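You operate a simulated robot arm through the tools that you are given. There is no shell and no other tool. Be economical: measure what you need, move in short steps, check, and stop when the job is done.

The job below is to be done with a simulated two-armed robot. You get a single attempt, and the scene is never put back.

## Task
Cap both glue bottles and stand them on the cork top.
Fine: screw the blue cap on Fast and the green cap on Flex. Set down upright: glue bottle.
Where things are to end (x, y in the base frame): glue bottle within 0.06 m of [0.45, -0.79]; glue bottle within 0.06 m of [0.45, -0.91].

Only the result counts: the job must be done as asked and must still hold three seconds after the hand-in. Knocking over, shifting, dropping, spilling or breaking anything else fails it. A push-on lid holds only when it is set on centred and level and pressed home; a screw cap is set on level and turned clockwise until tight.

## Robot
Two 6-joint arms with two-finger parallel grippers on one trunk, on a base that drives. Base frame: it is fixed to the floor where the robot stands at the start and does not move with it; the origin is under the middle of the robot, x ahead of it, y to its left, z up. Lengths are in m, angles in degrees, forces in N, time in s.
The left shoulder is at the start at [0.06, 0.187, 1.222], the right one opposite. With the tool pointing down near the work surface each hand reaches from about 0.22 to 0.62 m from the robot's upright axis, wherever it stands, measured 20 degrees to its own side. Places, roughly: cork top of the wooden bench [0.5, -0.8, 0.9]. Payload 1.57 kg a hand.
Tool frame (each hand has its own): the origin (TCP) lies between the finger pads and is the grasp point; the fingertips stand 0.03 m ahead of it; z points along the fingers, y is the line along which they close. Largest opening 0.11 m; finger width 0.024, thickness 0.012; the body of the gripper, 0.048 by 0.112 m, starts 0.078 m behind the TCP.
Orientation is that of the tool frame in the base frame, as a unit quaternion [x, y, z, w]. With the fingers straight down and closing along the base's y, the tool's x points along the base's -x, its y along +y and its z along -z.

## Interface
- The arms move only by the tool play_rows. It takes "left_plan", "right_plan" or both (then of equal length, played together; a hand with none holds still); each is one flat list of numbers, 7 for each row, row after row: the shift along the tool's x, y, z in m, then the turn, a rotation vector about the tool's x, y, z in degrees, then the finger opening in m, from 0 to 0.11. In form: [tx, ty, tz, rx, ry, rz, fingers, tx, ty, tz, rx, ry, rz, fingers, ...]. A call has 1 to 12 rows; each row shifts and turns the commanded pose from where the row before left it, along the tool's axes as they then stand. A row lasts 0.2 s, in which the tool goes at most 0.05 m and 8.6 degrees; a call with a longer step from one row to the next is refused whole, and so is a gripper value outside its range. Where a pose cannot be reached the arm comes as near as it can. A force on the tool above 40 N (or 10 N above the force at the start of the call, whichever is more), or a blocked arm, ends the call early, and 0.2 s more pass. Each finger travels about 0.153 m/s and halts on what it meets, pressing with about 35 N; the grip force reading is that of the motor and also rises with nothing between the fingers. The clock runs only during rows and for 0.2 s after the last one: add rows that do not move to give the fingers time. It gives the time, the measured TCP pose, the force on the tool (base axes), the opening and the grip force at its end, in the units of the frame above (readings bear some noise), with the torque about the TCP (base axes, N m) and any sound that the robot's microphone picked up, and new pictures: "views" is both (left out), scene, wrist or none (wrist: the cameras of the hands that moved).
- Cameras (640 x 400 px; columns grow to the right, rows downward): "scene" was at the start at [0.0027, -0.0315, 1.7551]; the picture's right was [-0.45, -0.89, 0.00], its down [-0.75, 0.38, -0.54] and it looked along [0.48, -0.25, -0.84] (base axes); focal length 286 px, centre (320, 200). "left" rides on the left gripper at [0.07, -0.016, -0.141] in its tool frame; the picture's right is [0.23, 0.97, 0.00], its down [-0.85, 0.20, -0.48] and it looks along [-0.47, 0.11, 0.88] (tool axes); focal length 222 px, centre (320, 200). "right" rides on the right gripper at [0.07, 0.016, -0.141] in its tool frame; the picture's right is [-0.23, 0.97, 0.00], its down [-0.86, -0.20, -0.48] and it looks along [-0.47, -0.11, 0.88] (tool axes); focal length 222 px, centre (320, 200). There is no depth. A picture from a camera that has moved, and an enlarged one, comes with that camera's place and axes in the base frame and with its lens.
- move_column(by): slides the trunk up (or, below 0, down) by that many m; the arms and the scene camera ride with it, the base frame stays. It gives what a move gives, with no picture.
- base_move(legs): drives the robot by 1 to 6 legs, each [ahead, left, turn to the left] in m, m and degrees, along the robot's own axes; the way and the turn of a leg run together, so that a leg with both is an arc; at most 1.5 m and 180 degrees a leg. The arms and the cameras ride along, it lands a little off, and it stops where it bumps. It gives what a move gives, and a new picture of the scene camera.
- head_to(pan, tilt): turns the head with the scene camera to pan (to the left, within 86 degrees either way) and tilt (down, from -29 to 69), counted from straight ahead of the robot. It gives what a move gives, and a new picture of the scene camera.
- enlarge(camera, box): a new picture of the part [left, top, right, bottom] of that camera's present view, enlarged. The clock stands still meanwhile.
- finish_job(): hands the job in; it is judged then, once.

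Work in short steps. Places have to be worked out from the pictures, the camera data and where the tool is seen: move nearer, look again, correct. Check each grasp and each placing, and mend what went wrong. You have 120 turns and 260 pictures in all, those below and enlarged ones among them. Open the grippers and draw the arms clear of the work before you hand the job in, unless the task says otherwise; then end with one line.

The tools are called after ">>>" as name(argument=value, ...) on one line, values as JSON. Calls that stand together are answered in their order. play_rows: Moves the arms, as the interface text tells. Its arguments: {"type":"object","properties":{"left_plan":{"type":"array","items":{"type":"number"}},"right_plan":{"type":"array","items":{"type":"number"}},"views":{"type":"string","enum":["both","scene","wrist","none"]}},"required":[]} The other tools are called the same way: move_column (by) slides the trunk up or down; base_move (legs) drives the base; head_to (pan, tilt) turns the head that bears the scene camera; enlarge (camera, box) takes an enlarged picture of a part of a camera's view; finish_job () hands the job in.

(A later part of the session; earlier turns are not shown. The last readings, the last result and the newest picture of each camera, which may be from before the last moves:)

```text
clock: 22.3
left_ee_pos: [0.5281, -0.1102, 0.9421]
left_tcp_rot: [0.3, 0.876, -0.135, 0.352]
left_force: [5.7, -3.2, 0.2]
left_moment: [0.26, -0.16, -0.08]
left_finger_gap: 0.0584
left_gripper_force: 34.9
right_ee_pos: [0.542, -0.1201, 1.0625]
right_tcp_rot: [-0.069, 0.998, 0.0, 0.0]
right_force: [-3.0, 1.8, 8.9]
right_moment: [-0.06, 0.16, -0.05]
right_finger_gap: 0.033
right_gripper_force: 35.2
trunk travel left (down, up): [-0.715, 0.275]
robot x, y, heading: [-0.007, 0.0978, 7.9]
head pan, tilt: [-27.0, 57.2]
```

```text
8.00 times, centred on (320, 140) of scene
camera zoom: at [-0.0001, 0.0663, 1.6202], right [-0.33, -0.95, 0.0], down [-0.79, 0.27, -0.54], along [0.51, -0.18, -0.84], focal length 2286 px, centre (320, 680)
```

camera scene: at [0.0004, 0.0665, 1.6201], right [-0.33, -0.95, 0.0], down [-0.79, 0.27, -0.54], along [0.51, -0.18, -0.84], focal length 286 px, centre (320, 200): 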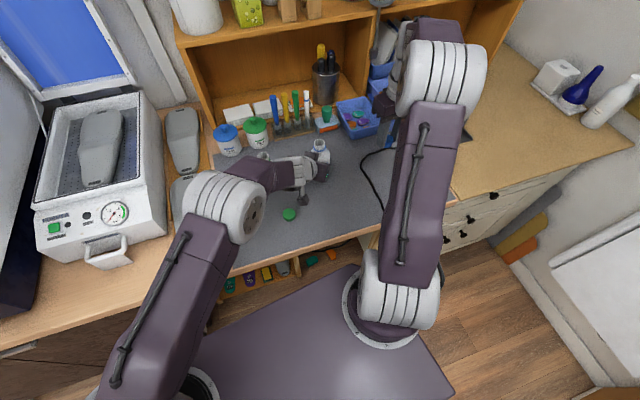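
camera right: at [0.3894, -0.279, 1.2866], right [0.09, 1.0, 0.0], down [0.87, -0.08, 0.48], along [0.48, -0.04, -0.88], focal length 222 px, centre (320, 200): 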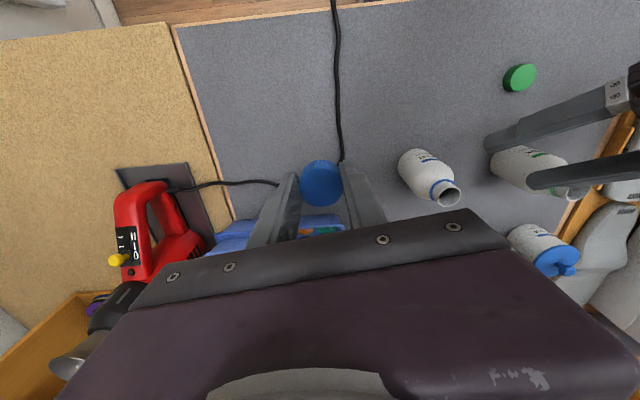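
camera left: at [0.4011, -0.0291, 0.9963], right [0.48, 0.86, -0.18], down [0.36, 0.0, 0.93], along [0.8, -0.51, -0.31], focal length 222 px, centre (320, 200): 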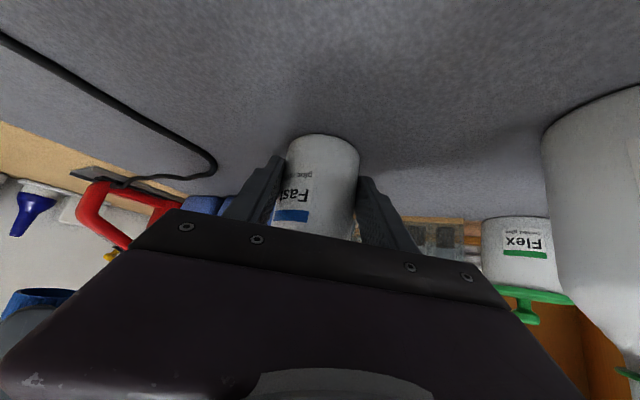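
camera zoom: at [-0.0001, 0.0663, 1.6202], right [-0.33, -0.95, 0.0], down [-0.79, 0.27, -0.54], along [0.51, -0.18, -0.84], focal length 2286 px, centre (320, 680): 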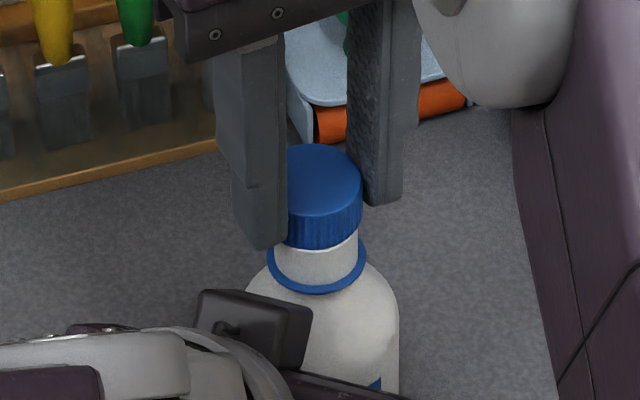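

Contact at z≈1.0625 with about 9 N and the cap is level on the neck. I shift back 1 mm and begin turning clockwise about the cap axis.

>>> play_rows(right_plan=[0.001, 0, 0.001, 0, 0, 0, 0.02, 0, 0.0004, 0.0002, 0, 0, 8.5, 0.02, 0, 0.0004, 0.0002, 0, 0, 8.5, 0.02, 0, 0.0004, 0.0002, 0, 0, 8.5, 0.02, 0, 0.0004, 0.0002, 0, 0, 8.5, 0.02, 0, 0.0004, 0.0002, 0, 0, 8.5, 0.02], views="none")

>>> enlarge(camera="scene", box=[280, 115, 360, 165])

```text
clock: 23.7
left_ee_pos: [0.5259, -0.1093, 0.9432]
left_tcp_rot: [0.3, 0.876, -0.135, 0.352]
left_force: [9.2, 6.8, -5.4]
left_moment: [-0.67, -0.14, -0.05]
left_finger_gap: 0.0581
left_gripper_force: 34.6
right_ee_pos: [0.5398, -0.119, 1.0615]
right_tcp_rot: [0.298, 0.954, -0.001, 0.0]
right_force: [-4.3, -13.1, 28.9]
right_moment: [-0.33, 0.35, 0.1]
right_finger_gap: 0.0332
right_gripper_force: 34.5
trunk travel left (down, up): [-0.715, 0.275]
robot x, y, heading: [-0.005, 0.0955, 7.8]
head pan, tilt: [-27.0, 57.2]
```

```text
8.00 times, centred on (320, 140) of scene
camera zoom: at [-0.0022, 0.0663, 1.6202], right [-0.33, -0.95, 0.0], down [-0.79, 0.27, -0.54], along [0.51, -0.18, -0.84], focal length 2286 px, centre (320, 680)
```

zoom: 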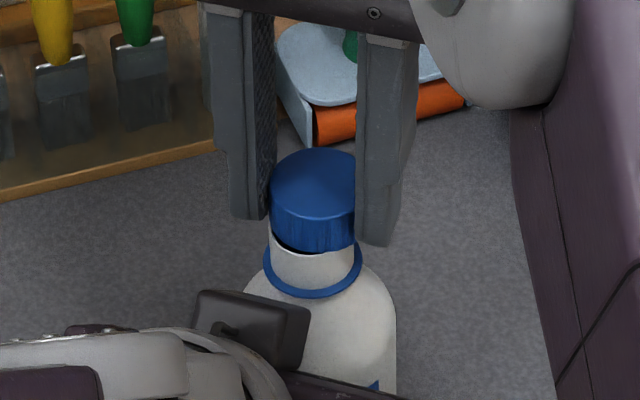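

The cap isn't seating: 29 N, and a dark strip of mouth shows on the near side, so it sits too far forward. I lift 5 mm and re-measure.

>>> play_rows(right_plan=[0, 0, -0.006, 0, 0, 0, 0.02, 0, 0, 0, 0, 0, 0, 0.02], views="none")

>>> enlarge(camera="scene", box=[280, 115, 360, 165])

>>> enlarge(camera="right", box=[240, 100, 400, 200])

```text
clock: 24.3
left_ee_pos: [0.5266, -0.1123, 0.9452]
left_tcp_rot: [0.301, 0.876, -0.136, 0.352]
left_force: [-0.1, -1.3, 1.3]
left_moment: [0.02, 0.0, -0.03]
left_finger_gap: 0.0581
left_gripper_force: 35.1
right_ee_pos: [0.5414, -0.1196, 1.0671]
right_tcp_rot: [0.297, 0.955, 0.0, 0.0]
right_force: [0.2, 0.2, 0.9]
right_moment: [0.02, -0.01, 0.02]
right_finger_gap: 0.0329
right_gripper_force: 34.8
trunk travel left (down, up): [-0.715, 0.275]
robot x, y, heading: [-0.0059, 0.1005, 7.8]
head pan, tilt: [-27.0, 57.2]
```

```text
8.00 times, centred on (320, 140) of scene
camera zoom: at [0.0, 0.0657, 1.6199], right [-0.33, -0.95, 0.0], down [-0.79, 0.28, -0.54], along [0.51, -0.18, -0.84], focal length 2286 px, centre (320, 680)
```

zoom: 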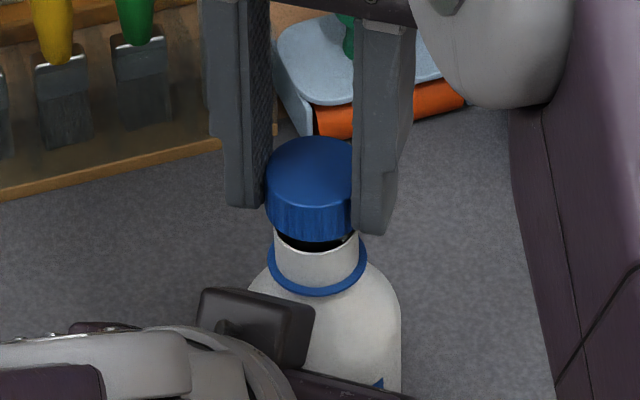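

```text
4.00 times, centred on (320, 150) of right
camera zoom: at [0.494, -0.0659, 1.2082], right [0.74, 0.67, 0.0], down [0.59, -0.65, 0.48], along [0.32, -0.35, -0.88], focal length 888 px, centre (320, 400)
```

zoom: 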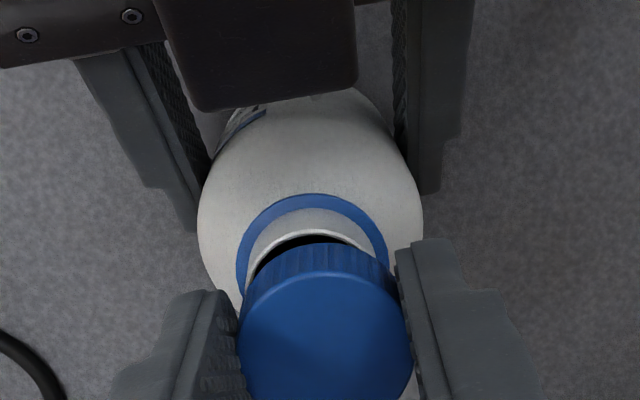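

Both views say the cap is about 4 mm too far forward in x, so I shift it back by that much and look again.

>>> play_rows(right_plan=[0.0033, -0.0023, 0, 0, 0, 0, 0.02, 0, 0, 0.001, 0, 0, 0, 0.02], views="none")

>>> enlarge(camera="scene", box=[280, 115, 360, 165])

>>> enlarge(camera="right", box=[240, 100, 400, 200])

```text
clock: 24.9
left_ee_pos: [0.5271, -0.1105, 0.9439]
left_tcp_rot: [0.301, 0.876, -0.136, 0.352]
left_force: [0.1, -2.8, 2.3]
left_moment: [0.06, -0.03, -0.04]
left_finger_gap: 0.0583
left_gripper_force: 35.0
right_ee_pos: [0.5366, -0.1191, 1.0656]
right_tcp_rot: [0.297, 0.955, 0.0, 0.0]
right_force: [0.2, 0.6, -0.5]
right_moment: [0.0, 0.02, -0.02]
right_finger_gap: 0.0332
right_gripper_force: 34.5
trunk travel left (down, up): [-0.715, 0.275]
robot x, y, heading: [-0.0094, 0.0979, 7.8]
head pan, tilt: [-27.0, 57.2]
```

```text
8.00 times, centred on (320, 140) of scene
camera zoom: at [-0.0002, 0.0661, 1.6201], right [-0.33, -0.95, 0.0], down [-0.79, 0.27, -0.54], along [0.51, -0.18, -0.84], focal length 2286 px, centre (320, 680)
```

zoom: 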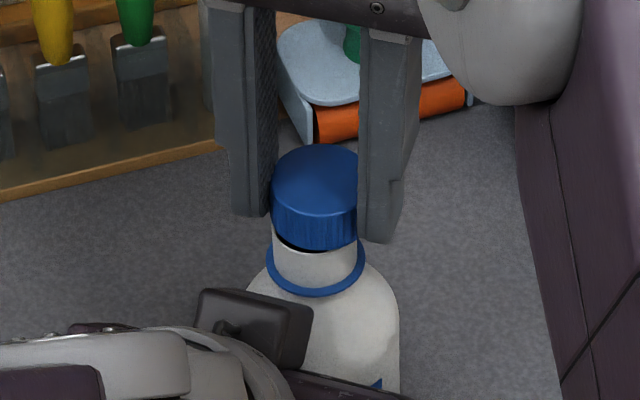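

```text
4.00 times, centred on (320, 150) of right
camera zoom: at [0.4898, -0.0663, 1.2078], right [0.74, 0.67, 0.0], down [0.59, -0.65, 0.48], along [0.32, -0.35, -0.88], focal length 888 px, centre (320, 400)
```

zoom: 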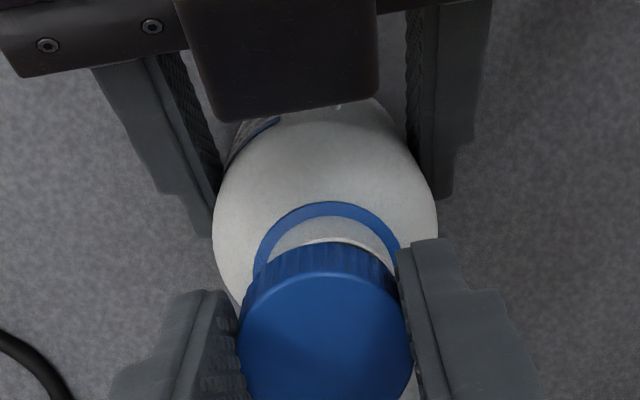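

Much closer. I nudge 1 mm to +y and lower in 1 mm steps watching the force.

>>> play_rows(right_plan=[0.0006, 0.0008, 0.001, 0, 0, 0, 0.02, 0, 0, 0.001, 0, 0, 0, 0.02, 0, 0, 0.001, 0, 0, 0, 0.02, 0, 0, 0.001, 0, 0, 0, 0.02], views="none")

>>> enlarge(camera="scene", box=[280, 115, 360, 165])

```text
clock: 25.9
left_ee_pos: [0.5282, -0.1111, 0.9434]
left_tcp_rot: [0.301, 0.875, -0.136, 0.353]
left_force: [0.9, -2.6, 3.6]
left_moment: [0.07, -0.17, -0.07]
left_finger_gap: 0.0586
left_gripper_force: 34.7
right_ee_pos: [0.5368, -0.1187, 1.0625]
right_tcp_rot: [0.297, 0.955, 0.0, 0.0]
right_force: [0.1, 1.5, 1.7]
right_moment: [0.01, 0.01, 0.0]
right_finger_gap: 0.0332
right_gripper_force: 34.9
trunk travel left (down, up): [-0.715, 0.275]
robot x, y, heading: [-0.0104, 0.0956, 7.9]
head pan, tilt: [-27.0, 57.2]
```

```text
8.00 times, centred on (320, 140) of scene
camera zoom: at [-0.0003, 0.066, 1.6201], right [-0.33, -0.95, 0.0], down [-0.79, 0.27, -0.54], along [0.51, -0.18, -0.84], focal length 2286 px, centre (320, 680)
```

zoom: 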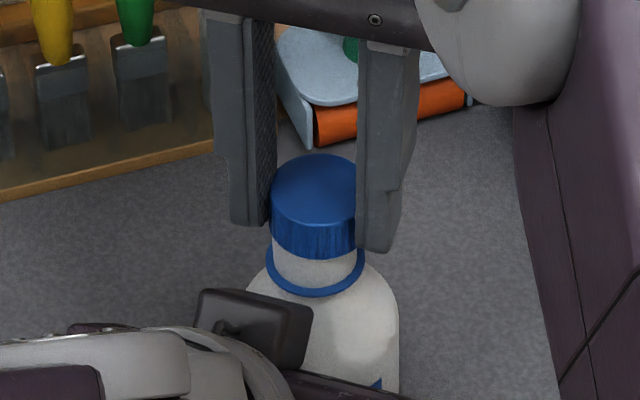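

The cap now covers the rim. I press 2 mm more and turn clockwise 68°.

>>> play_rows(right_plan=[0, 0, 0.001, 0, 0, 0, 0.02, 0, 0, 0.001, 0, 0, 0, 0.02, 0, 0.0002, 0.0001, 0, 0, 8.5, 0.02, 0, 0.0002, 0.0001, 0, 0, 8.5, 0.02, 0, 0.0002, 0.0001, 0, 0, 8.5, 0.02, 0, 0.0002, 0.0001, 0, 0, 8.5, 0.02, 0, 0.0002, 0.0001, 0, 0, 8.5, 0.02, 0, 0.0002, 0.0001, 0, 0, 8.5, 0.02, 0, 0.0002, 0.0001, 0, 0, 8.5, 0.02, 0, 0.0002, 0.0001, 0, 0, 8.5, 0.02], views="none")

>>> enlarge(camera="scene", box=[280, 115, 360, 165])

>>> enlarge(camera="right", box=[220, 80, 420, 205])

```text
clock: 28.1
left_ee_pos: [0.5264, -0.1111, 0.942]
left_tcp_rot: [0.301, 0.876, -0.136, 0.351]
left_force: [-12.8, -5.3, 0.2]
left_moment: [0.38, -0.94, -0.25]
left_finger_gap: 0.0585
left_gripper_force: 35.1
right_ee_pos: [0.5385, -0.1178, 1.0579]
right_tcp_rot: [0.782, 0.623, 0.001, 0.001]
right_force: [11.9, 4.6, -1.6]
right_moment: [0.14, -0.31, 0.12]
right_finger_gap: 0.033
right_gripper_force: 35.2
trunk travel left (down, up): [-0.715, 0.275]
robot x, y, heading: [-0.0057, 0.0956, 8.2]
head pan, tilt: [-27.0, 57.2]
```

```text
8.00 times, centred on (320, 140) of scene
camera zoom: at [0.0001, 0.0663, 1.62], right [-0.33, -0.94, 0.0], down [-0.79, 0.27, -0.54], along [0.51, -0.18, -0.84], focal length 2286 px, centre (320, 680)
```

zoom: 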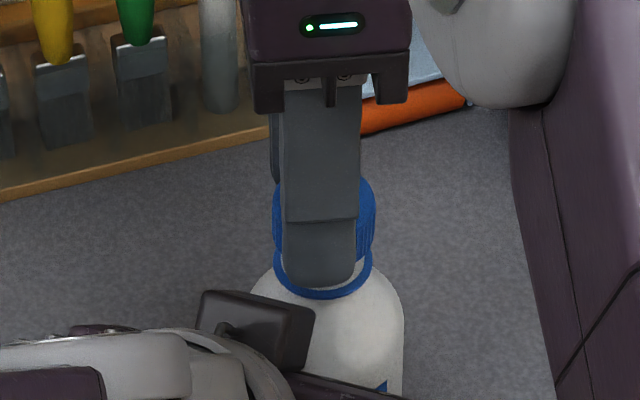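

```text
3.20 times, centred on (320, 142) of right
camera zoom: at [0.5701, -0.0531, 1.2004], right [0.9, -0.44, 0.0], down [-0.38, -0.79, 0.48], along [-0.21, -0.43, -0.88], focal length 711 px, centre (320, 384)
```

zoom: 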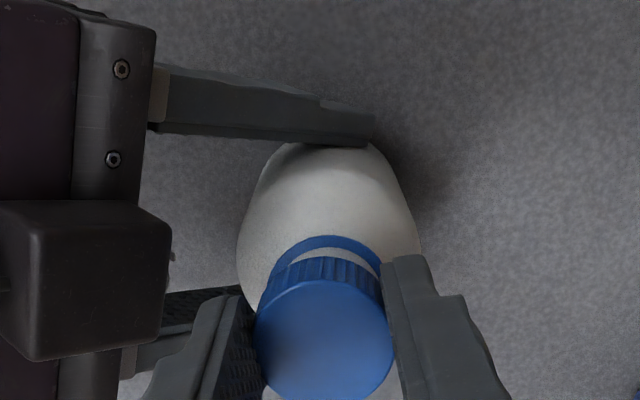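

The cap dropped about 5 mm and is engaged, with the force now sideways only. I open slightly, wait, and look to recentre before the next stroke.

>>> play_rows(right_plan=[0, 0, 0, 0, 0, 0, 0.041, 0, 0, 0, 0, 0, 0, 0.041], views="none")

>>> enlarge(camera="right", box=[220, 100, 420, 225])

>>> enlarge(camera="scene", box=[280, 115, 360, 165])

```text
clock: 28.7
left_ee_pos: [0.5278, -0.111, 0.9427]
left_tcp_rot: [0.3, 0.876, -0.136, 0.352]
left_force: [1.1, 0.5, -0.2]
left_moment: [0.08, -0.05, -0.02]
left_finger_gap: 0.0578
left_gripper_force: 34.8
right_ee_pos: [0.5376, -0.1178, 1.0591]
right_tcp_rot: [0.78, 0.626, -0.001, -0.001]
right_force: [0.4, 0.4, 0.5]
right_moment: [0.03, -0.02, -0.01]
right_finger_gap: 0.0411
right_gripper_force: 0.0
trunk travel left (down, up): [-0.715, 0.275]
robot x, y, heading: [-0.0065, 0.0972, 7.8]
head pan, tilt: [-27.0, 57.2]
```

```text
3.20 times, centred on (320, 162) of right
camera zoom: at [0.5699, -0.0528, 1.2003], right [0.9, -0.43, 0.0], down [-0.38, -0.79, 0.48], along [-0.21, -0.43, -0.88], focal length 711 px, centre (320, 320)
```

zoom: 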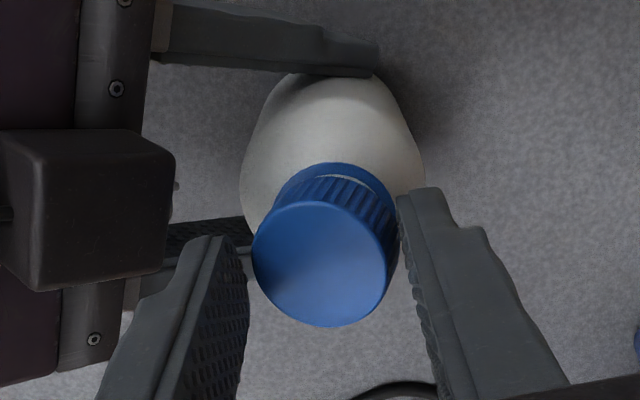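

```text
8.00 times, centred on (320, 140) of scene
camera zoom: at [0.0004, 0.0665, 1.6201], right [-0.33, -0.95, 0.0], down [-0.79, 0.27, -0.54], along [0.51, -0.18, -0.84], focal length 2286 px, centre (320, 680)
```

zoom: 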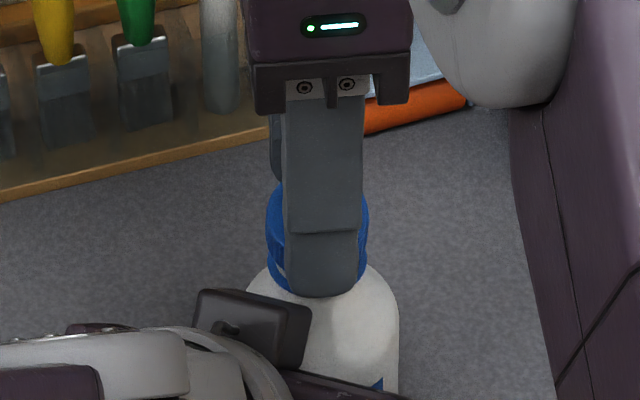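

The cap top looks tilted relative to the neck. I lift the open hand off and inspect it.

>>> play_rows(right_plan=[0, 0, -0.03, 0, 0, 0, 0.046, 0, 0, -0.03, 0, 0, 0, 0.05, 0, 0, -0.02, 0, 0, 0, 0.05, 0.03, 0, 0, 0, 0, 0, 0.05], views="none")

>>> enlarge(camera="right", box=[220, 60, 420, 185])

>>> enlarge(camera="scene", box=[280, 115, 360, 165])

```text
clock: 29.7
left_ee_pos: [0.5279, -0.1094, 0.9429]
left_tcp_rot: [0.301, 0.876, -0.136, 0.352]
left_force: [0.0, -0.6, 1.2]
left_moment: [0.07, -0.01, -0.02]
left_finger_gap: 0.0578
left_gripper_force: 34.8
right_ee_pos: [0.5451, -0.0866, 1.139]
right_tcp_rot: [0.781, 0.624, -0.001, 0.001]
right_force: [0.6, 0.5, -0.5]
right_moment: [-0.06, 0.0, 0.0]
right_finger_gap: 0.0501
right_gripper_force: 0.1
trunk travel left (down, up): [-0.715, 0.275]
robot x, y, heading: [-0.0093, 0.0968, 8.0]
head pan, tilt: [-27.0, 57.2]
```

```text
3.20 times, centred on (320, 122) of right
camera zoom: at [0.5777, -0.0227, 1.2806], right [0.9, -0.43, 0.0], down [-0.38, -0.79, 0.48], along [-0.21, -0.43, -0.88], focal length 711 px, centre (320, 448)
```

zoom: 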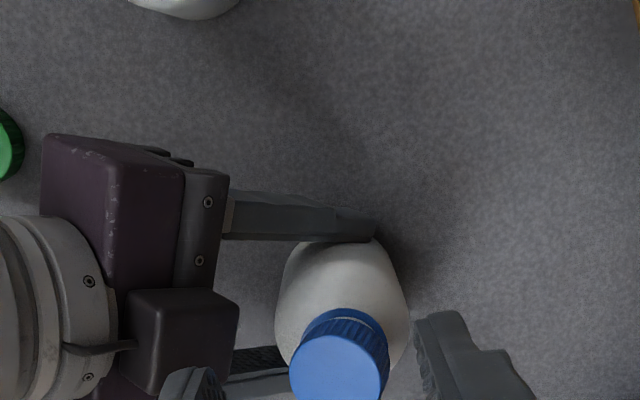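

```text
8.00 times, centred on (320, 140) of scene
camera zoom: at [0.0008, 0.0678, 1.6201], right [-0.33, -0.94, 0.0], down [-0.79, 0.27, -0.54], along [0.51, -0.18, -0.84], focal length 2286 px, centre (320, 680)
```

zoom: 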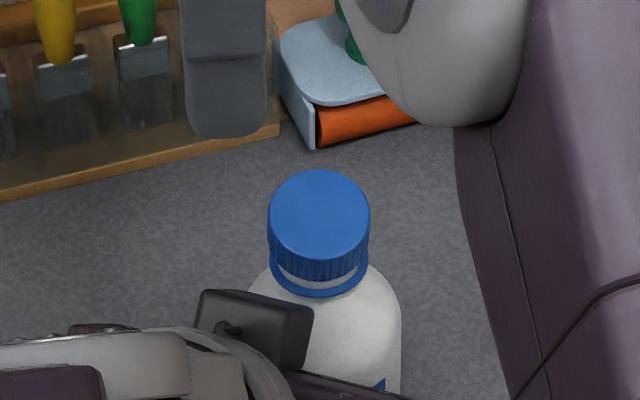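

The cap sits loosely tilted about 16° on the neck; it flopped when I released it. At this yaw, closing the pads will square it up. I go back down centred on the axis (.540,-.118) and grip.

>>> play_rows(right_plan=[-0.0317, 0.001, 0, 0, 0, 0, 0.048, 0, 0, 0.04, 0, 0, 0, 0.048, 0, 0, 0.03, 0, 0, 0, 0.048, 0, 0, 0.008, 0, 0, 0, 0.048, 0, 0.0005, 0, 0, 0, 0, 0.03, 0, 0.0005, 0, 0, 0, 0, 0.02, 0, 0, 0, 0, 0, 0, 0.02], views="none")

>>> enlarge(camera="right", box=[220, 100, 420, 225])

>>> enlarge(camera="scene", box=[280, 115, 360, 165])

```text
clock: 31.3
left_ee_pos: [0.5275, -0.1092, 0.9424]
left_tcp_rot: [0.301, 0.876, -0.135, 0.351]
left_force: [1.3, -0.6, -0.1]
left_moment: [0.09, -0.42, -0.06]
left_finger_gap: 0.0577
left_gripper_force: 35.1
right_ee_pos: [0.5385, -0.1199, 1.0614]
right_tcp_rot: [0.78, 0.625, 0.0, 0.0]
right_force: [0.6, -0.1, 6.6]
right_moment: [0.0, -0.02, -0.02]
right_finger_gap: 0.0301
right_gripper_force: 5.3
trunk travel left (down, up): [-0.715, 0.275]
robot x, y, heading: [-0.0084, 0.0977, 7.9]
head pan, tilt: [-27.0, 57.2]
```

```text
3.20 times, centred on (320, 162) of right
camera zoom: at [0.5713, -0.0552, 1.2035], right [0.9, -0.43, 0.0], down [-0.38, -0.79, 0.48], along [-0.21, -0.43, -0.88], focal length 711 px, centre (320, 320)
```

zoom: 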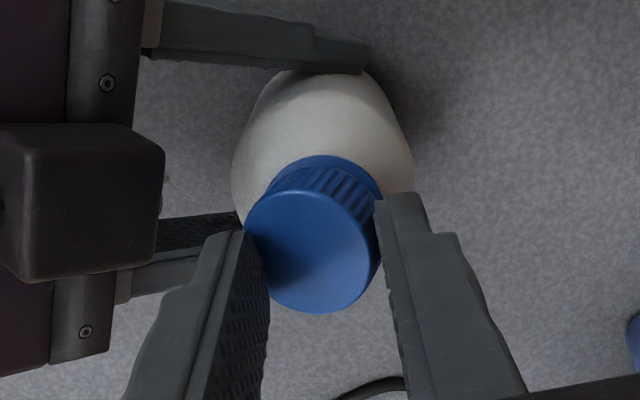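

```text
8.00 times, centred on (320, 140) of scene
camera zoom: at [0.0001, 0.0664, 1.6201], right [-0.33, -0.95, 0.0], down [-0.79, 0.27, -0.54], along [0.51, -0.18, -0.84], focal length 2286 px, centre (320, 680)
```

zoom: 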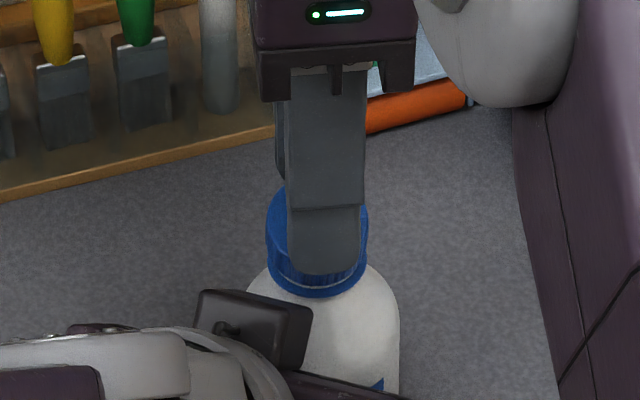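

The gap reads 30 mm with low grip force, which is ambiguous. I let the fingers settle and read again.

>>> play_rows(right_plan=[0, 0, 0, 0, 0, 0, 0.02, 0, 0, 0, 0, 0, 0, 0.02], views="none")

>>> enlarge(camera="right", box=[220, 100, 420, 225])

```text
clock: 31.9
left_ee_pos: [0.529, -0.1104, 0.943]
left_tcp_rot: [0.301, 0.876, -0.136, 0.351]
left_force: [-1.2, 0.3, 0.4]
left_moment: [0.06, -0.64, -0.05]
left_finger_gap: 0.0577
left_gripper_force: 34.8
right_ee_pos: [0.5401, -0.1193, 1.0605]
right_tcp_rot: [0.78, 0.625, 0.0, 0.001]
right_force: [4.0, -1.1, 6.1]
right_moment: [-0.04, -0.08, -0.03]
right_finger_gap: 0.0303
right_gripper_force: 5.4
trunk travel left (down, up): [-0.715, 0.275]
robot x, y, heading: [-0.005, 0.0988, 7.9]
head pan, tilt: [-27.0, 57.2]
```

```text
3.20 times, centred on (320, 162) of right
camera zoom: at [0.5713, -0.055, 1.2033], right [0.9, -0.43, 0.0], down [-0.38, -0.79, 0.48], along [-0.21, -0.43, -0.88], focal length 711 px, centre (320, 320)
```

zoom: 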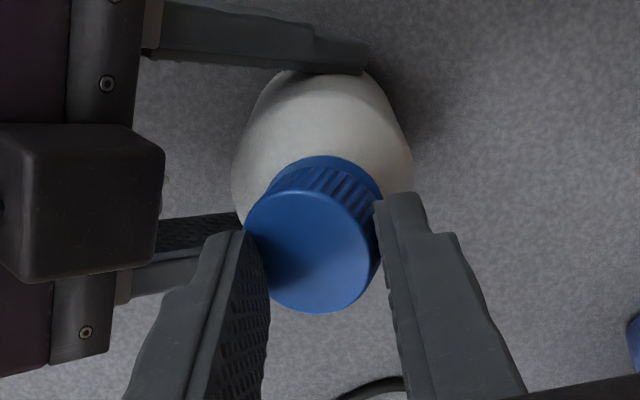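

The cap centre lies about 5 mm to tool +x of the pads. I open, recentre, go slightly lower and re-close.

>>> play_rows(right_plan=[0, 0, 0, 0, 0, 0, 0.043, 0.004, 0.001, 0, 0, 0, 0, 0.043, 0, 0, 0.004, 0, 0, 0, 0.043, 0, 0, 0, 0, 0, 0, 0.02, 0, 0, 0, 0, 0, 0, 0.02, 0, 0, 0, 0, 0, 0, 0.02], views="none")

>>> enlarge(camera="right", box=[220, 100, 420, 225])

```text
clock: 33.3
left_ee_pos: [0.5273, -0.1088, 0.9416]
left_tcp_rot: [0.302, 0.876, -0.136, 0.352]
left_force: [6.1, -6.0, -0.6]
left_moment: [0.85, -0.01, -0.14]
left_finger_gap: 0.0577
left_gripper_force: 34.6
right_ee_pos: [0.5418, -0.1153, 1.0585]
right_tcp_rot: [0.78, 0.625, 0.0, 0.0]
right_force: [-1.8, 7.4, 8.4]
right_moment: [0.2, 0.09, -0.01]
right_finger_gap: 0.0331
right_gripper_force: 34.9
trunk travel left (down, up): [-0.715, 0.275]
robot x, y, heading: [-0.0043, 0.1003, 7.9]
head pan, tilt: [-27.0, 57.2]
```

```text
3.20 times, centred on (320, 162) of right
camera zoom: at [0.5736, -0.0505, 1.1994], right [0.9, -0.43, 0.0], down [-0.38, -0.79, 0.48], along [-0.21, -0.43, -0.88], focal length 711 px, centre (320, 320)
```

zoom: 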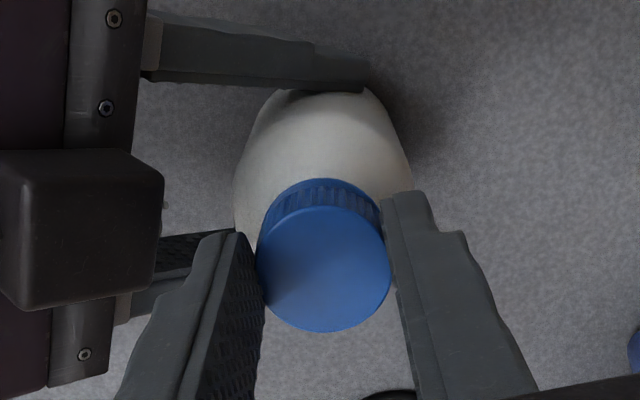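

The grip is now solid at 33 mm with the cap nearly level. I unload slightly and turn it back counter-clockwise to gain stroke.

>>> play_rows(right_plan=[0.001, 0, -0.001, 0, 0, 0, 0.02, 0, 0.0003, 0, 0, 0, -8.5, 0.02, 0, 0.0003, 0, 0, 0, -8.5, 0.02, 0, 0.0003, 0, 0, 0, -8.5, 0.02, 0, 0.0003, 0, 0, 0, -8.5, 0.02, 0, 0.0003, 0, 0, 0, -8.5, 0.02, 0, 0.0003, 0, 0, 0, -8.5, 0.02, 0, 0.0003, 0, 0, 0, -8.5, 0.02, 0, 0.0003, 0, 0, 0, -8.5, 0.02, 0, 0.0003, 0, 0, 0, -8.5, 0.02, 0, 0.0003, 0, 0, 0, -8.5, 0.02, 0, 0.0003, 0, 0, 0, -8.5, 0.02], views="none")

>>> enlarge(camera="right", box=[220, 100, 420, 225])

>>> enlarge(camera="scene", box=[280, 115, 360, 165])

```text
clock: 35.9
left_ee_pos: [0.5268, -0.1088, 0.9428]
left_tcp_rot: [0.299, 0.876, -0.135, 0.353]
left_force: [12.9, 16.8, 6.3]
left_moment: [-1.0, -0.01, 1.0]
left_finger_gap: 0.0596
left_gripper_force: 34.7
right_ee_pos: [0.5443, -0.1129, 1.0586]
right_tcp_rot: [0.078, 0.997, -0.001, 0.001]
right_force: [-7.6, -14.3, 3.0]
right_moment: [-0.55, 0.44, -0.65]
right_finger_gap: 0.0329
right_gripper_force: 34.7
trunk travel left (down, up): [-0.715, 0.275]
robot x, y, heading: [-0.0076, 0.097, 7.9]
head pan, tilt: [-27.0, 57.2]
```

```text
3.20 times, centred on (320, 162) of right
camera zoom: at [0.4788, -0.0868, 1.2002], right [0.38, 0.93, 0.0], down [0.81, -0.33, 0.48], along [0.44, -0.18, -0.88], focal length 711 px, centre (320, 320)
```

zoom: 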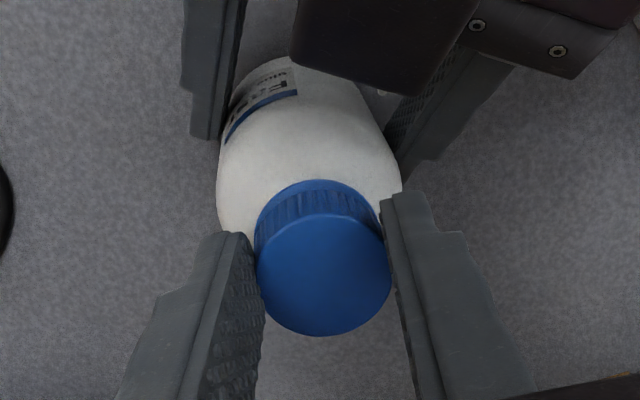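

```text
8.00 times, centred on (320, 140) of scene
camera zoom: at [-0.0002, 0.0676, 1.6202], right [-0.33, -0.95, 0.0], down [-0.79, 0.27, -0.54], along [0.51, -0.18, -0.84], focal length 2286 px, centre (320, 680)
```

zoom: 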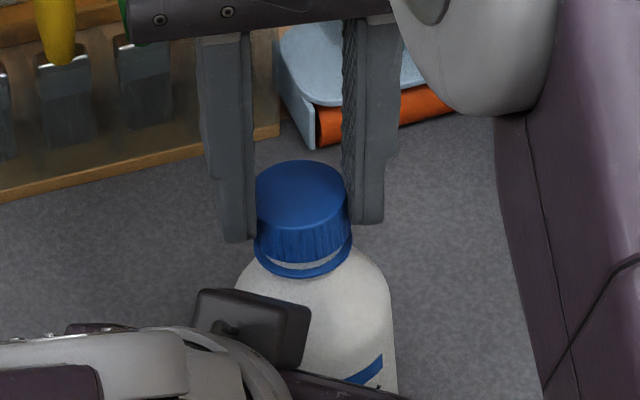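

The bottle leans because I pulled the cap off-axis; the side force is (-8,-14). I relax along that force.

>>> play_rows(right_plan=[0.001, -0.0025, 0, 0, 0, 0, 0.02, 0, -0.0025, 0, 0, 0, 0, 0.02, 0, 0, 0, 0, 0, 0, 0.02], views="none")

>>> enlarge(camera="scene", box=[270, 115, 370, 177])

>>> enlarge(camera="left", box=[200, 80, 440, 230])

```text
clock: 36.7
left_ee_pos: [0.5257, -0.1112, 0.9441]
left_tcp_rot: [0.302, 0.875, -0.137, 0.352]
left_force: [5.0, 0.4, 2.8]
left_moment: [0.11, 0.4, 0.32]
left_finger_gap: 0.059
left_gripper_force: 35.4
right_ee_pos: [0.543, -0.1163, 1.0586]
right_tcp_rot: [0.08, 0.997, 0.001, 0.0]
right_force: [-5.3, 1.4, 1.7]
right_moment: [0.25, 0.04, -0.24]
right_finger_gap: 0.0325
right_gripper_force: 35.2
trunk travel left (down, up): [-0.715, 0.275]
robot x, y, heading: [-0.0032, 0.0983, 7.8]
head pan, tilt: [-27.0, 57.2]
```

```text
6.40 times, centred on (320, 146) of scene
camera zoom: at [-0.0007, 0.0673, 1.62], right [-0.33, -0.95, 0.0], down [-0.79, 0.27, -0.54], along [0.51, -0.18, -0.84], focal length 1828 px, centre (320, 546)
```

zoom: 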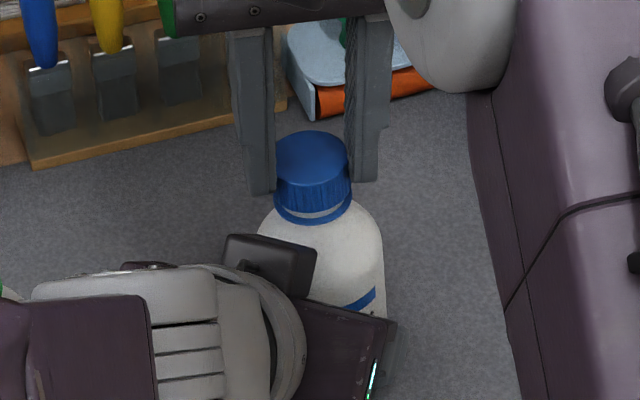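

```text
2.67 times, centred on (320, 155) of left
camera zoom: at [0.3997, -0.0293, 0.9963], right [0.48, 0.86, -0.19], down [0.36, 0.0, 0.93], along [0.8, -0.51, -0.31], focal length 592 px, centre (320, 320)
```

zoom: 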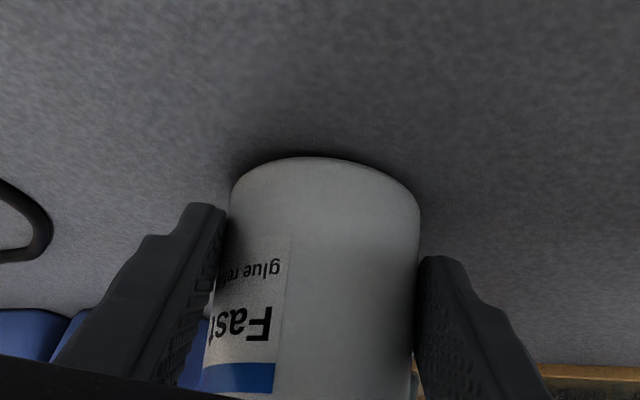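

The forces relaxed. I trim x by 1.5 mm, press lightly, and turn clockwise about the cap axis.

>>> play_rows(right_plan=[0.0015, 0, 0.001, 0, 0, 0, 0.02, 0, 0, 0.001, 0, 0, 0, 0.02, 0, -0.0003, 0.0002, 0, 0, 8.5, 0.02, 0, -0.0003, 0.0002, 0, 0, 8.5, 0.02, 0, -0.0003, 0.0002, 0, 0, 8.5, 0.02, 0, -0.0003, 0.0002, 0, 0, 8.5, 0.02, 0, -0.0003, 0.0002, 0, 0, 8.5, 0.02], views="none")

>>> enlarge(camera="scene", box=[270, 115, 370, 177])

```text
clock: 38.3
left_ee_pos: [0.5252, -0.111, 0.9429]
left_tcp_rot: [0.302, 0.876, -0.135, 0.351]
left_force: [-15.3, -1.4, -7.4]
left_moment: [0.53, -0.53, -0.34]
left_finger_gap: 0.0577
left_gripper_force: 34.7
right_ee_pos: [0.5399, -0.1191, 1.0554]
right_tcp_rot: [0.437, 0.899, 0.001, 0.003]
right_force: [13.6, -0.7, 12.9]
right_moment: [-0.7, -0.93, 0.08]
right_finger_gap: 0.0326
right_gripper_force: 35.1
trunk travel left (down, up): [-0.715, 0.275]
robot x, y, heading: [-0.0079, 0.0943, 7.7]
head pan, tilt: [-27.0, 57.2]
```

```text
6.40 times, centred on (320, 146) of scene
camera zoom: at [-0.0013, 0.0663, 1.6201], right [-0.33, -0.95, 0.0], down [-0.79, 0.27, -0.54], along [0.51, -0.18, -0.84], focal length 1828 px, centre (320, 546)
```

zoom: 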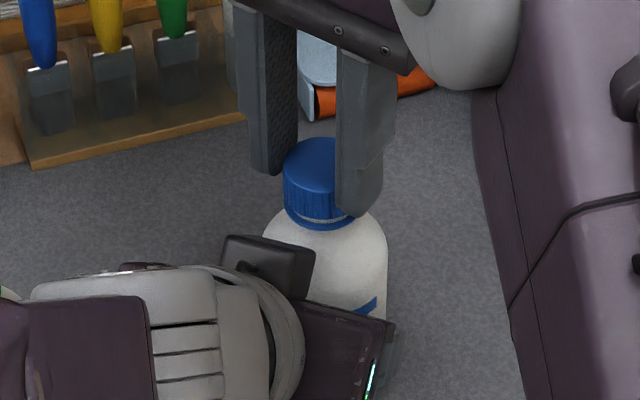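

Side force +14 in x again, so the true axis is nearer x≈.543. I shift +3 mm and continue turning with no lateral offset.

>>> play_rows(right_plan=[-0.0019, 0.0024, 0, 0, 0, 0, 0.02, 0, 0, 0, 0, 0, 0, 0.02], views="none")

>>> enlarge(camera="scene", box=[270, 115, 370, 177])

>>> enlarge(camera="right", box=[220, 100, 420, 225])

```text
clock: 38.9
left_ee_pos: [0.5266, -0.1105, 0.9428]
left_tcp_rot: [0.301, 0.876, -0.135, 0.351]
left_force: [1.0, -9.5, -17.0]
left_moment: [0.78, 0.52, -0.19]
left_finger_gap: 0.0577
left_gripper_force: 35.2
right_ee_pos: [0.5415, -0.119, 1.0553]
right_tcp_rot: [0.435, 0.901, 0.0, -0.001]
right_force: [-3.7, 7.6, 23.8]
right_moment: [-0.05, -0.04, -0.02]
right_finger_gap: 0.0326
right_gripper_force: 34.9
trunk travel left (down, up): [-0.715, 0.275]
robot x, y, heading: [-0.0066, 0.0956, 7.8]
head pan, tilt: [-27.0, 57.2]
```

```text
6.40 times, centred on (320, 146) of scene
camera zoom: at [-0.0016, 0.0664, 1.6201], right [-0.33, -0.95, 0.0], down [-0.79, 0.27, -0.54], along [0.51, -0.18, -0.84], focal length 1828 px, centre (320, 546)
```

zoom: 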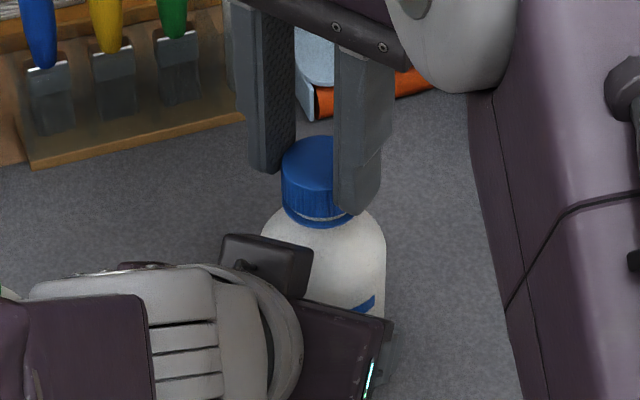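

```text
3.20 times, centred on (320, 162) of right
camera zoom: at [0.5125, -0.0547, 1.1977], right [0.9, 0.43, 0.0], down [0.37, -0.8, 0.48], along [0.2, -0.43, -0.88], focal length 711 px, centre (320, 320)
```

zoom: 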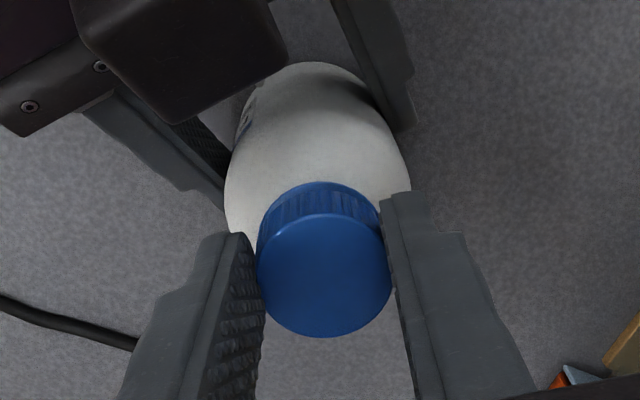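

The moments have vanished and the cap is well down over the neck. I continue clockwise.

>>> play_rows(right_plan=[0, 0.0005, 0, 0, 0, 0, 0.02, 0, 0, 0, 0, 0, 8.5, 0.02, 0, 0, 0, 0, 0, 8.5, 0.02, 0, 0, 0, 0, 0, 8.5, 0.02, 0, 0, 0, 0, 0, 8.5, 0.02], views="none")

>>> enlarge(camera="scene", box=[270, 115, 370, 177])

```text
clock: 40.1
left_ee_pos: [0.5266, -0.11, 0.9441]
left_tcp_rot: [0.301, 0.876, -0.136, 0.352]
left_force: [-15.6, 1.9, -4.5]
left_moment: [0.75, -1.14, -0.21]
left_finger_gap: 0.0577
left_gripper_force: 35.1
right_ee_pos: [0.545, -0.1185, 1.0552]
right_tcp_rot: [0.681, 0.732, 0.002, 0.002]
right_force: [13.7, 0.3, 8.8]
right_moment: [-0.74, -0.44, 0.09]
right_finger_gap: 0.0327
right_gripper_force: 35.2
trunk travel left (down, up): [-0.715, 0.275]
robot x, y, heading: [-0.0092, 0.0969, 7.9]
head pan, tilt: [-27.0, 57.2]
```

```text
6.40 times, centred on (320, 146) of scene
camera zoom: at [-0.0008, 0.0671, 1.6201], right [-0.33, -0.95, 0.0], down [-0.79, 0.27, -0.54], along [0.51, -0.18, -0.84], focal length 1828 px, centre (320, 546)
```

zoom: 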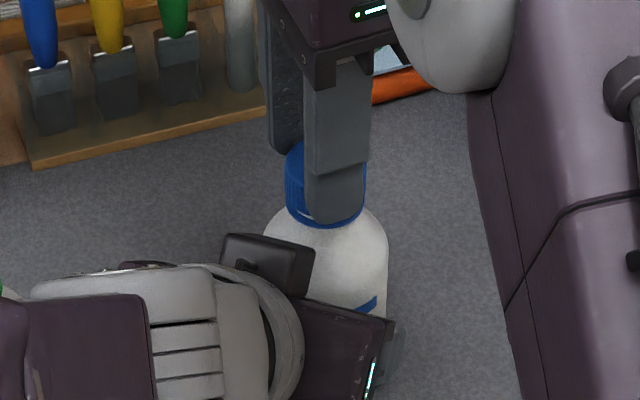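

I relax the side force, release, and back off upward to check whether the cap now stays level.

>>> play_rows(right_plan=[0, 0.002, 0, 0, 0, 0, 0.02, 0, 0, 0, 0, 0, 0, 0.04, 0, 0, -0.03, 0, 0, 0, 0.045, 0, 0, -0.04, 0, 0, 0, 0.05, 0.03, 0, 0, 0, 0, 0, 0.05], views="none")

>>> enlarge(camera="scene", box=[270, 115, 370, 177])

>>> enlarge(camera="right", box=[220, 60, 420, 185])

```text
clock: 41.3
left_ee_pos: [0.5274, -0.1098, 0.9437]
left_tcp_rot: [0.3, 0.876, -0.137, 0.352]
left_force: [-0.8, 0.3, 1.5]
left_moment: [-0.06, -0.09, -0.05]
left_finger_gap: 0.0576
left_gripper_force: 35.2
right_ee_pos: [0.5453, -0.0865, 1.1225]
right_tcp_rot: [0.68, 0.733, -0.002, 0.001]
right_force: [-0.5, 0.3, -0.8]
right_moment: [-0.02, 0.01, 0.03]
right_finger_gap: 0.0502
right_gripper_force: 0.0
trunk travel left (down, up): [-0.715, 0.275]
robot x, y, heading: [-0.0053, 0.1, 8.1]
head pan, tilt: [-27.0, 57.2]
```

```text
6.40 times, centred on (320, 146) of scene
camera zoom: at [0.0004, 0.068, 1.6201], right [-0.33, -0.95, 0.0], down [-0.79, 0.27, -0.54], along [0.51, -0.18, -0.84], focal length 1828 px, centre (320, 546)
```

zoom: 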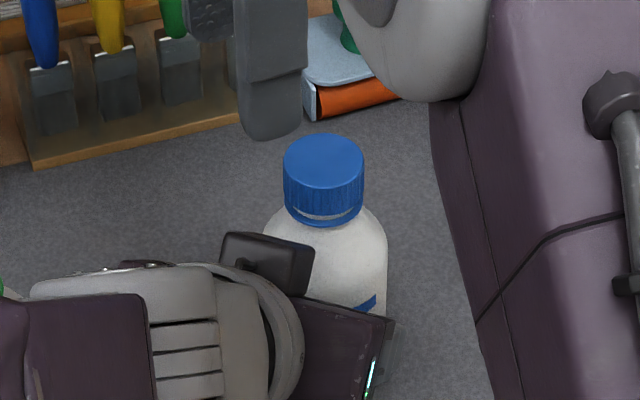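

```text
3.20 times, centred on (320, 122) of right
camera zoom: at [0.5558, -0.0166, 1.2652], right [0.99, -0.15, 0.0], down [-0.13, -0.87, 0.48], along [-0.07, -0.47, -0.88], focal length 711 px, centre (320, 448)
```

zoom: 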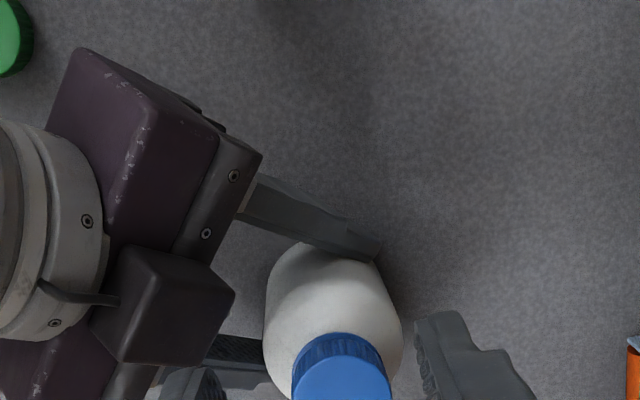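

The cap is now level and concentric, so the thread is engaged. I move over its axis and wind the wrist back counter-clockwise for the next stroke.

>>> play_rows(right_plan=[-0.0286, 0, 0, 0, 0, 0, 0.05, 0, 0, 0, 0, 0, -8.5, 0.05, 0, 0, 0, 0, 0, -8.5, 0.05, 0, 0, 0, 0, 0, -8.5, 0.05, 0, 0, 0, 0, 0, -8.5, 0.05, 0, 0, 0, 0, 0, -8.5, 0.05, 0, 0, 0, 0, 0, -8.5, 0.05, 0, 0, 0, 0, 0, -8.5, 0.05, 0, 0, 0, 0, 0, -8.5, 0.05, 0, 0, 0, 0, 0, -8.5, 0.05, 0, 0, 0, 0, 0, -8.5, 0.05, 0, 0, 0, 0, 0, -8.5, 0.05], views="none")

>>> enlarge(camera="right", box=[220, 60, 420, 185])

```text
clock: 43.9
left_ee_pos: [0.5265, -0.1111, 0.9429]
left_tcp_rot: [0.3, 0.876, -0.136, 0.352]
left_force: [3.4, -1.4, 7.8]
left_moment: [-0.2, -0.52, 0.03]
left_finger_gap: 0.0576
left_gripper_force: 34.8
right_ee_pos: [0.546, -0.1179, 1.1251]
right_tcp_rot: [-0.07, 0.998, 0.0, 0.0]
right_force: [0.2, -0.6, 0.4]
right_moment: [-0.01, 0.0, 0.02]
right_finger_gap: 0.0498
right_gripper_force: 0.1
trunk travel left (down, up): [-0.715, 0.275]
robot x, y, heading: [-0.0101, 0.0958, 8.1]
head pan, tilt: [-27.0, 57.2]
```

```text
3.20 times, centred on (320, 122) of right
camera zoom: at [0.4754, -0.1109, 1.2672], right [0.09, 1.0, 0.0], down [0.87, -0.08, 0.48], along [0.48, -0.04, -0.88], focal length 711 px, centre (320, 448)
```

zoom: 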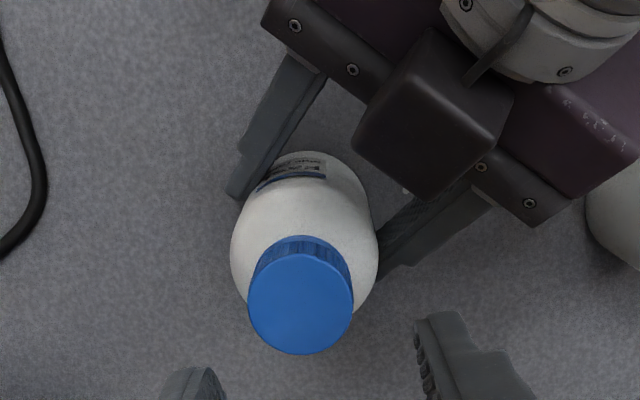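

I shift toward the cap, descend with open fingers and check centring before closing.

>>> play_rows(right_plan=[0.002, -0.004, 0.02, 0, 0, 0, 0.047, 0, 0, 0.03, 0, 0, 0, 0.047, 0, 0, 0.018, 0, 0, 0, 0.047, 0, 0, 0, 0, 0, 0, 0.047], views="none")

>>> enlarge(camera="right", box=[220, 100, 420, 225])

>>> enlarge(camera="scene", box=[270, 115, 370, 177])

```text
clock: 44.9
left_ee_pos: [0.5274, -0.1107, 0.9425]
left_tcp_rot: [0.3, 0.876, -0.135, 0.352]
left_force: [2.3, -1.9, 7.6]
left_moment: [-0.24, -0.54, 0.02]
left_finger_gap: 0.0574
left_gripper_force: 35.4
right_ee_pos: [0.5426, -0.1214, 1.0574]
right_tcp_rot: [-0.069, 0.998, 0.0, 0.0]
right_force: [-0.2, 0.5, 0.1]
right_moment: [0.02, 0.01, -0.02]
right_finger_gap: 0.0469
right_gripper_force: 0.0
trunk travel left (down, up): [-0.715, 0.275]
robot x, y, heading: [-0.0055, 0.0971, 7.9]
head pan, tilt: [-27.0, 57.2]
```

```text
3.20 times, centred on (320, 162) of right
camera zoom: at [0.4726, -0.1159, 1.199], right [0.09, 1.0, 0.0], down [0.87, -0.08, 0.48], along [0.48, -0.04, -0.88], focal length 711 px, centre (320, 320)
```

zoom: 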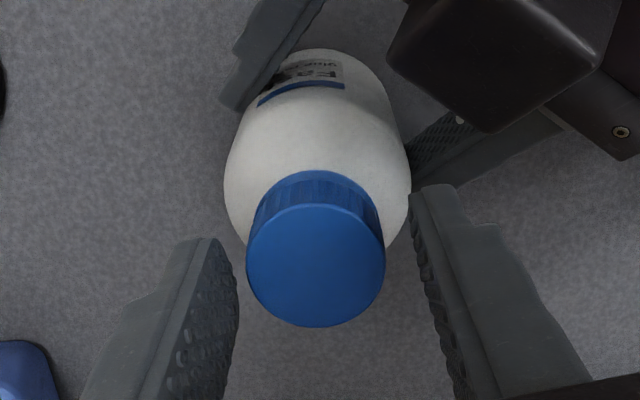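

```text
6.40 times, centred on (320, 146) of scene
camera zoom: at [-0.0005, 0.0667, 1.6201], right [-0.33, -0.95, 0.0], down [-0.79, 0.27, -0.54], along [0.51, -0.18, -0.84], focal length 1828 px, centre (320, 546)
```

zoom: 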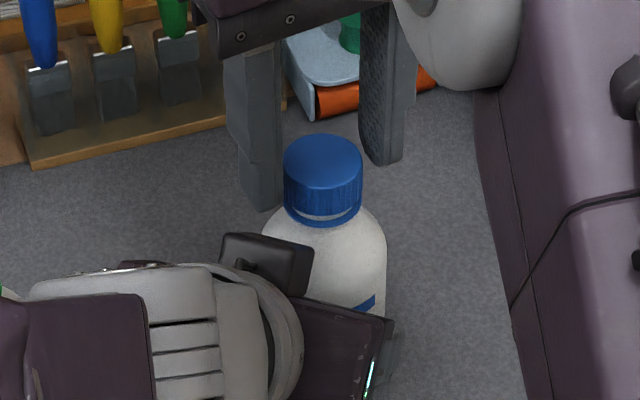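

Needs 2 mm in -y. I correct, close, and turn clockwise half a stroke.

>>> play_rows(right_plan=[0.001, -0.002, 0.002, 0, 0, 0, 0.045, 0, 0, 0, 0, 0, 0, 0.02, 0, 0, 0, 0, 0, 0, 0.02, 0, 0, 0.0, 0, 0, 8.5, 0.02, 0, 0, 0.0, 0, 0, 8.5, 0.02, 0, 0, 0.0, 0, 0, 8.5, 0.02, 0, 0, 0.0, 0, 0, 8.5, 0.02], views="none")

>>> enlarge(camera="scene", box=[270, 115, 370, 177])

```text
clock: 46.5
left_ee_pos: [0.5251, -0.1106, 0.9437]
left_tcp_rot: [0.3, 0.876, -0.135, 0.352]
left_force: [7.7, -9.1, 5.1]
left_moment: [1.07, -0.03, 0.02]
left_finger_gap: 0.0575
left_gripper_force: 35.2
right_ee_pos: [0.5423, -0.1229, 1.0553]
right_tcp_rot: [0.227, 0.974, 0.001, 0.0]
right_force: [-5.6, 10.2, 1.0]
right_moment: [-0.02, 0.29, 0.05]
right_finger_gap: 0.0329
right_gripper_force: 35.3
trunk travel left (down, up): [-0.715, 0.275]
robot x, y, heading: [-0.0046, 0.095, 7.7]
head pan, tilt: [-27.0, 57.2]
```

```text
6.40 times, centred on (320, 146) of scene
camera zoom: at [-0.0003, 0.0673, 1.6201], right [-0.33, -0.95, 0.0], down [-0.79, 0.27, -0.54], along [0.51, -0.18, -0.84], focal length 1828 px, centre (320, 546)
```

zoom: 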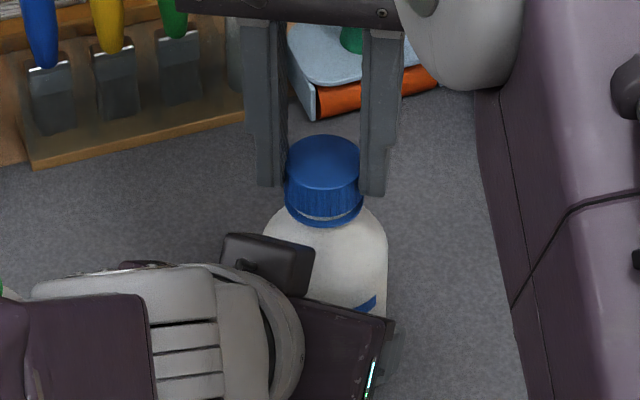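

The cap stays level. I relax the side force and continue turning.

>>> play_rows(right_plan=[0.0018, 0.0014, 0, 0, 0, 0, 0.02, 0, 0, 0.0, 0, 0, 8.5, 0.02, 0, 0, 0.0, 0, 0, 8.5, 0.02, 0, 0, 0.0, 0, 0, 8.5, 0.02, 0, 0, 0.0, 0, 0, 8.5, 0.02, 0, 0, 0.0, 0, 0, 8.5, 0.02], views="none")

```text
clock: 47.9
left_ee_pos: [0.526, -0.1109, 0.943]
left_tcp_rot: [0.3, 0.876, -0.135, 0.351]
left_force: [-12.6, 1.1, 8.8]
left_moment: [0.58, -1.31, -0.19]
left_finger_gap: 0.0578
left_gripper_force: 35.0
right_ee_pos: [0.5421, -0.1216, 1.0548]
right_tcp_rot: [0.565, 0.825, 0.0, 0.001]
right_force: [13.3, -0.5, -4.2]
right_moment: [-0.86, -0.57, 0.09]
right_finger_gap: 0.0332
right_gripper_force: 34.7
trunk travel left (down, up): [-0.715, 0.275]
robot x, y, heading: [-0.0101, 0.0979, 8.0]
head pan, tilt: [-27.0, 57.2]
```

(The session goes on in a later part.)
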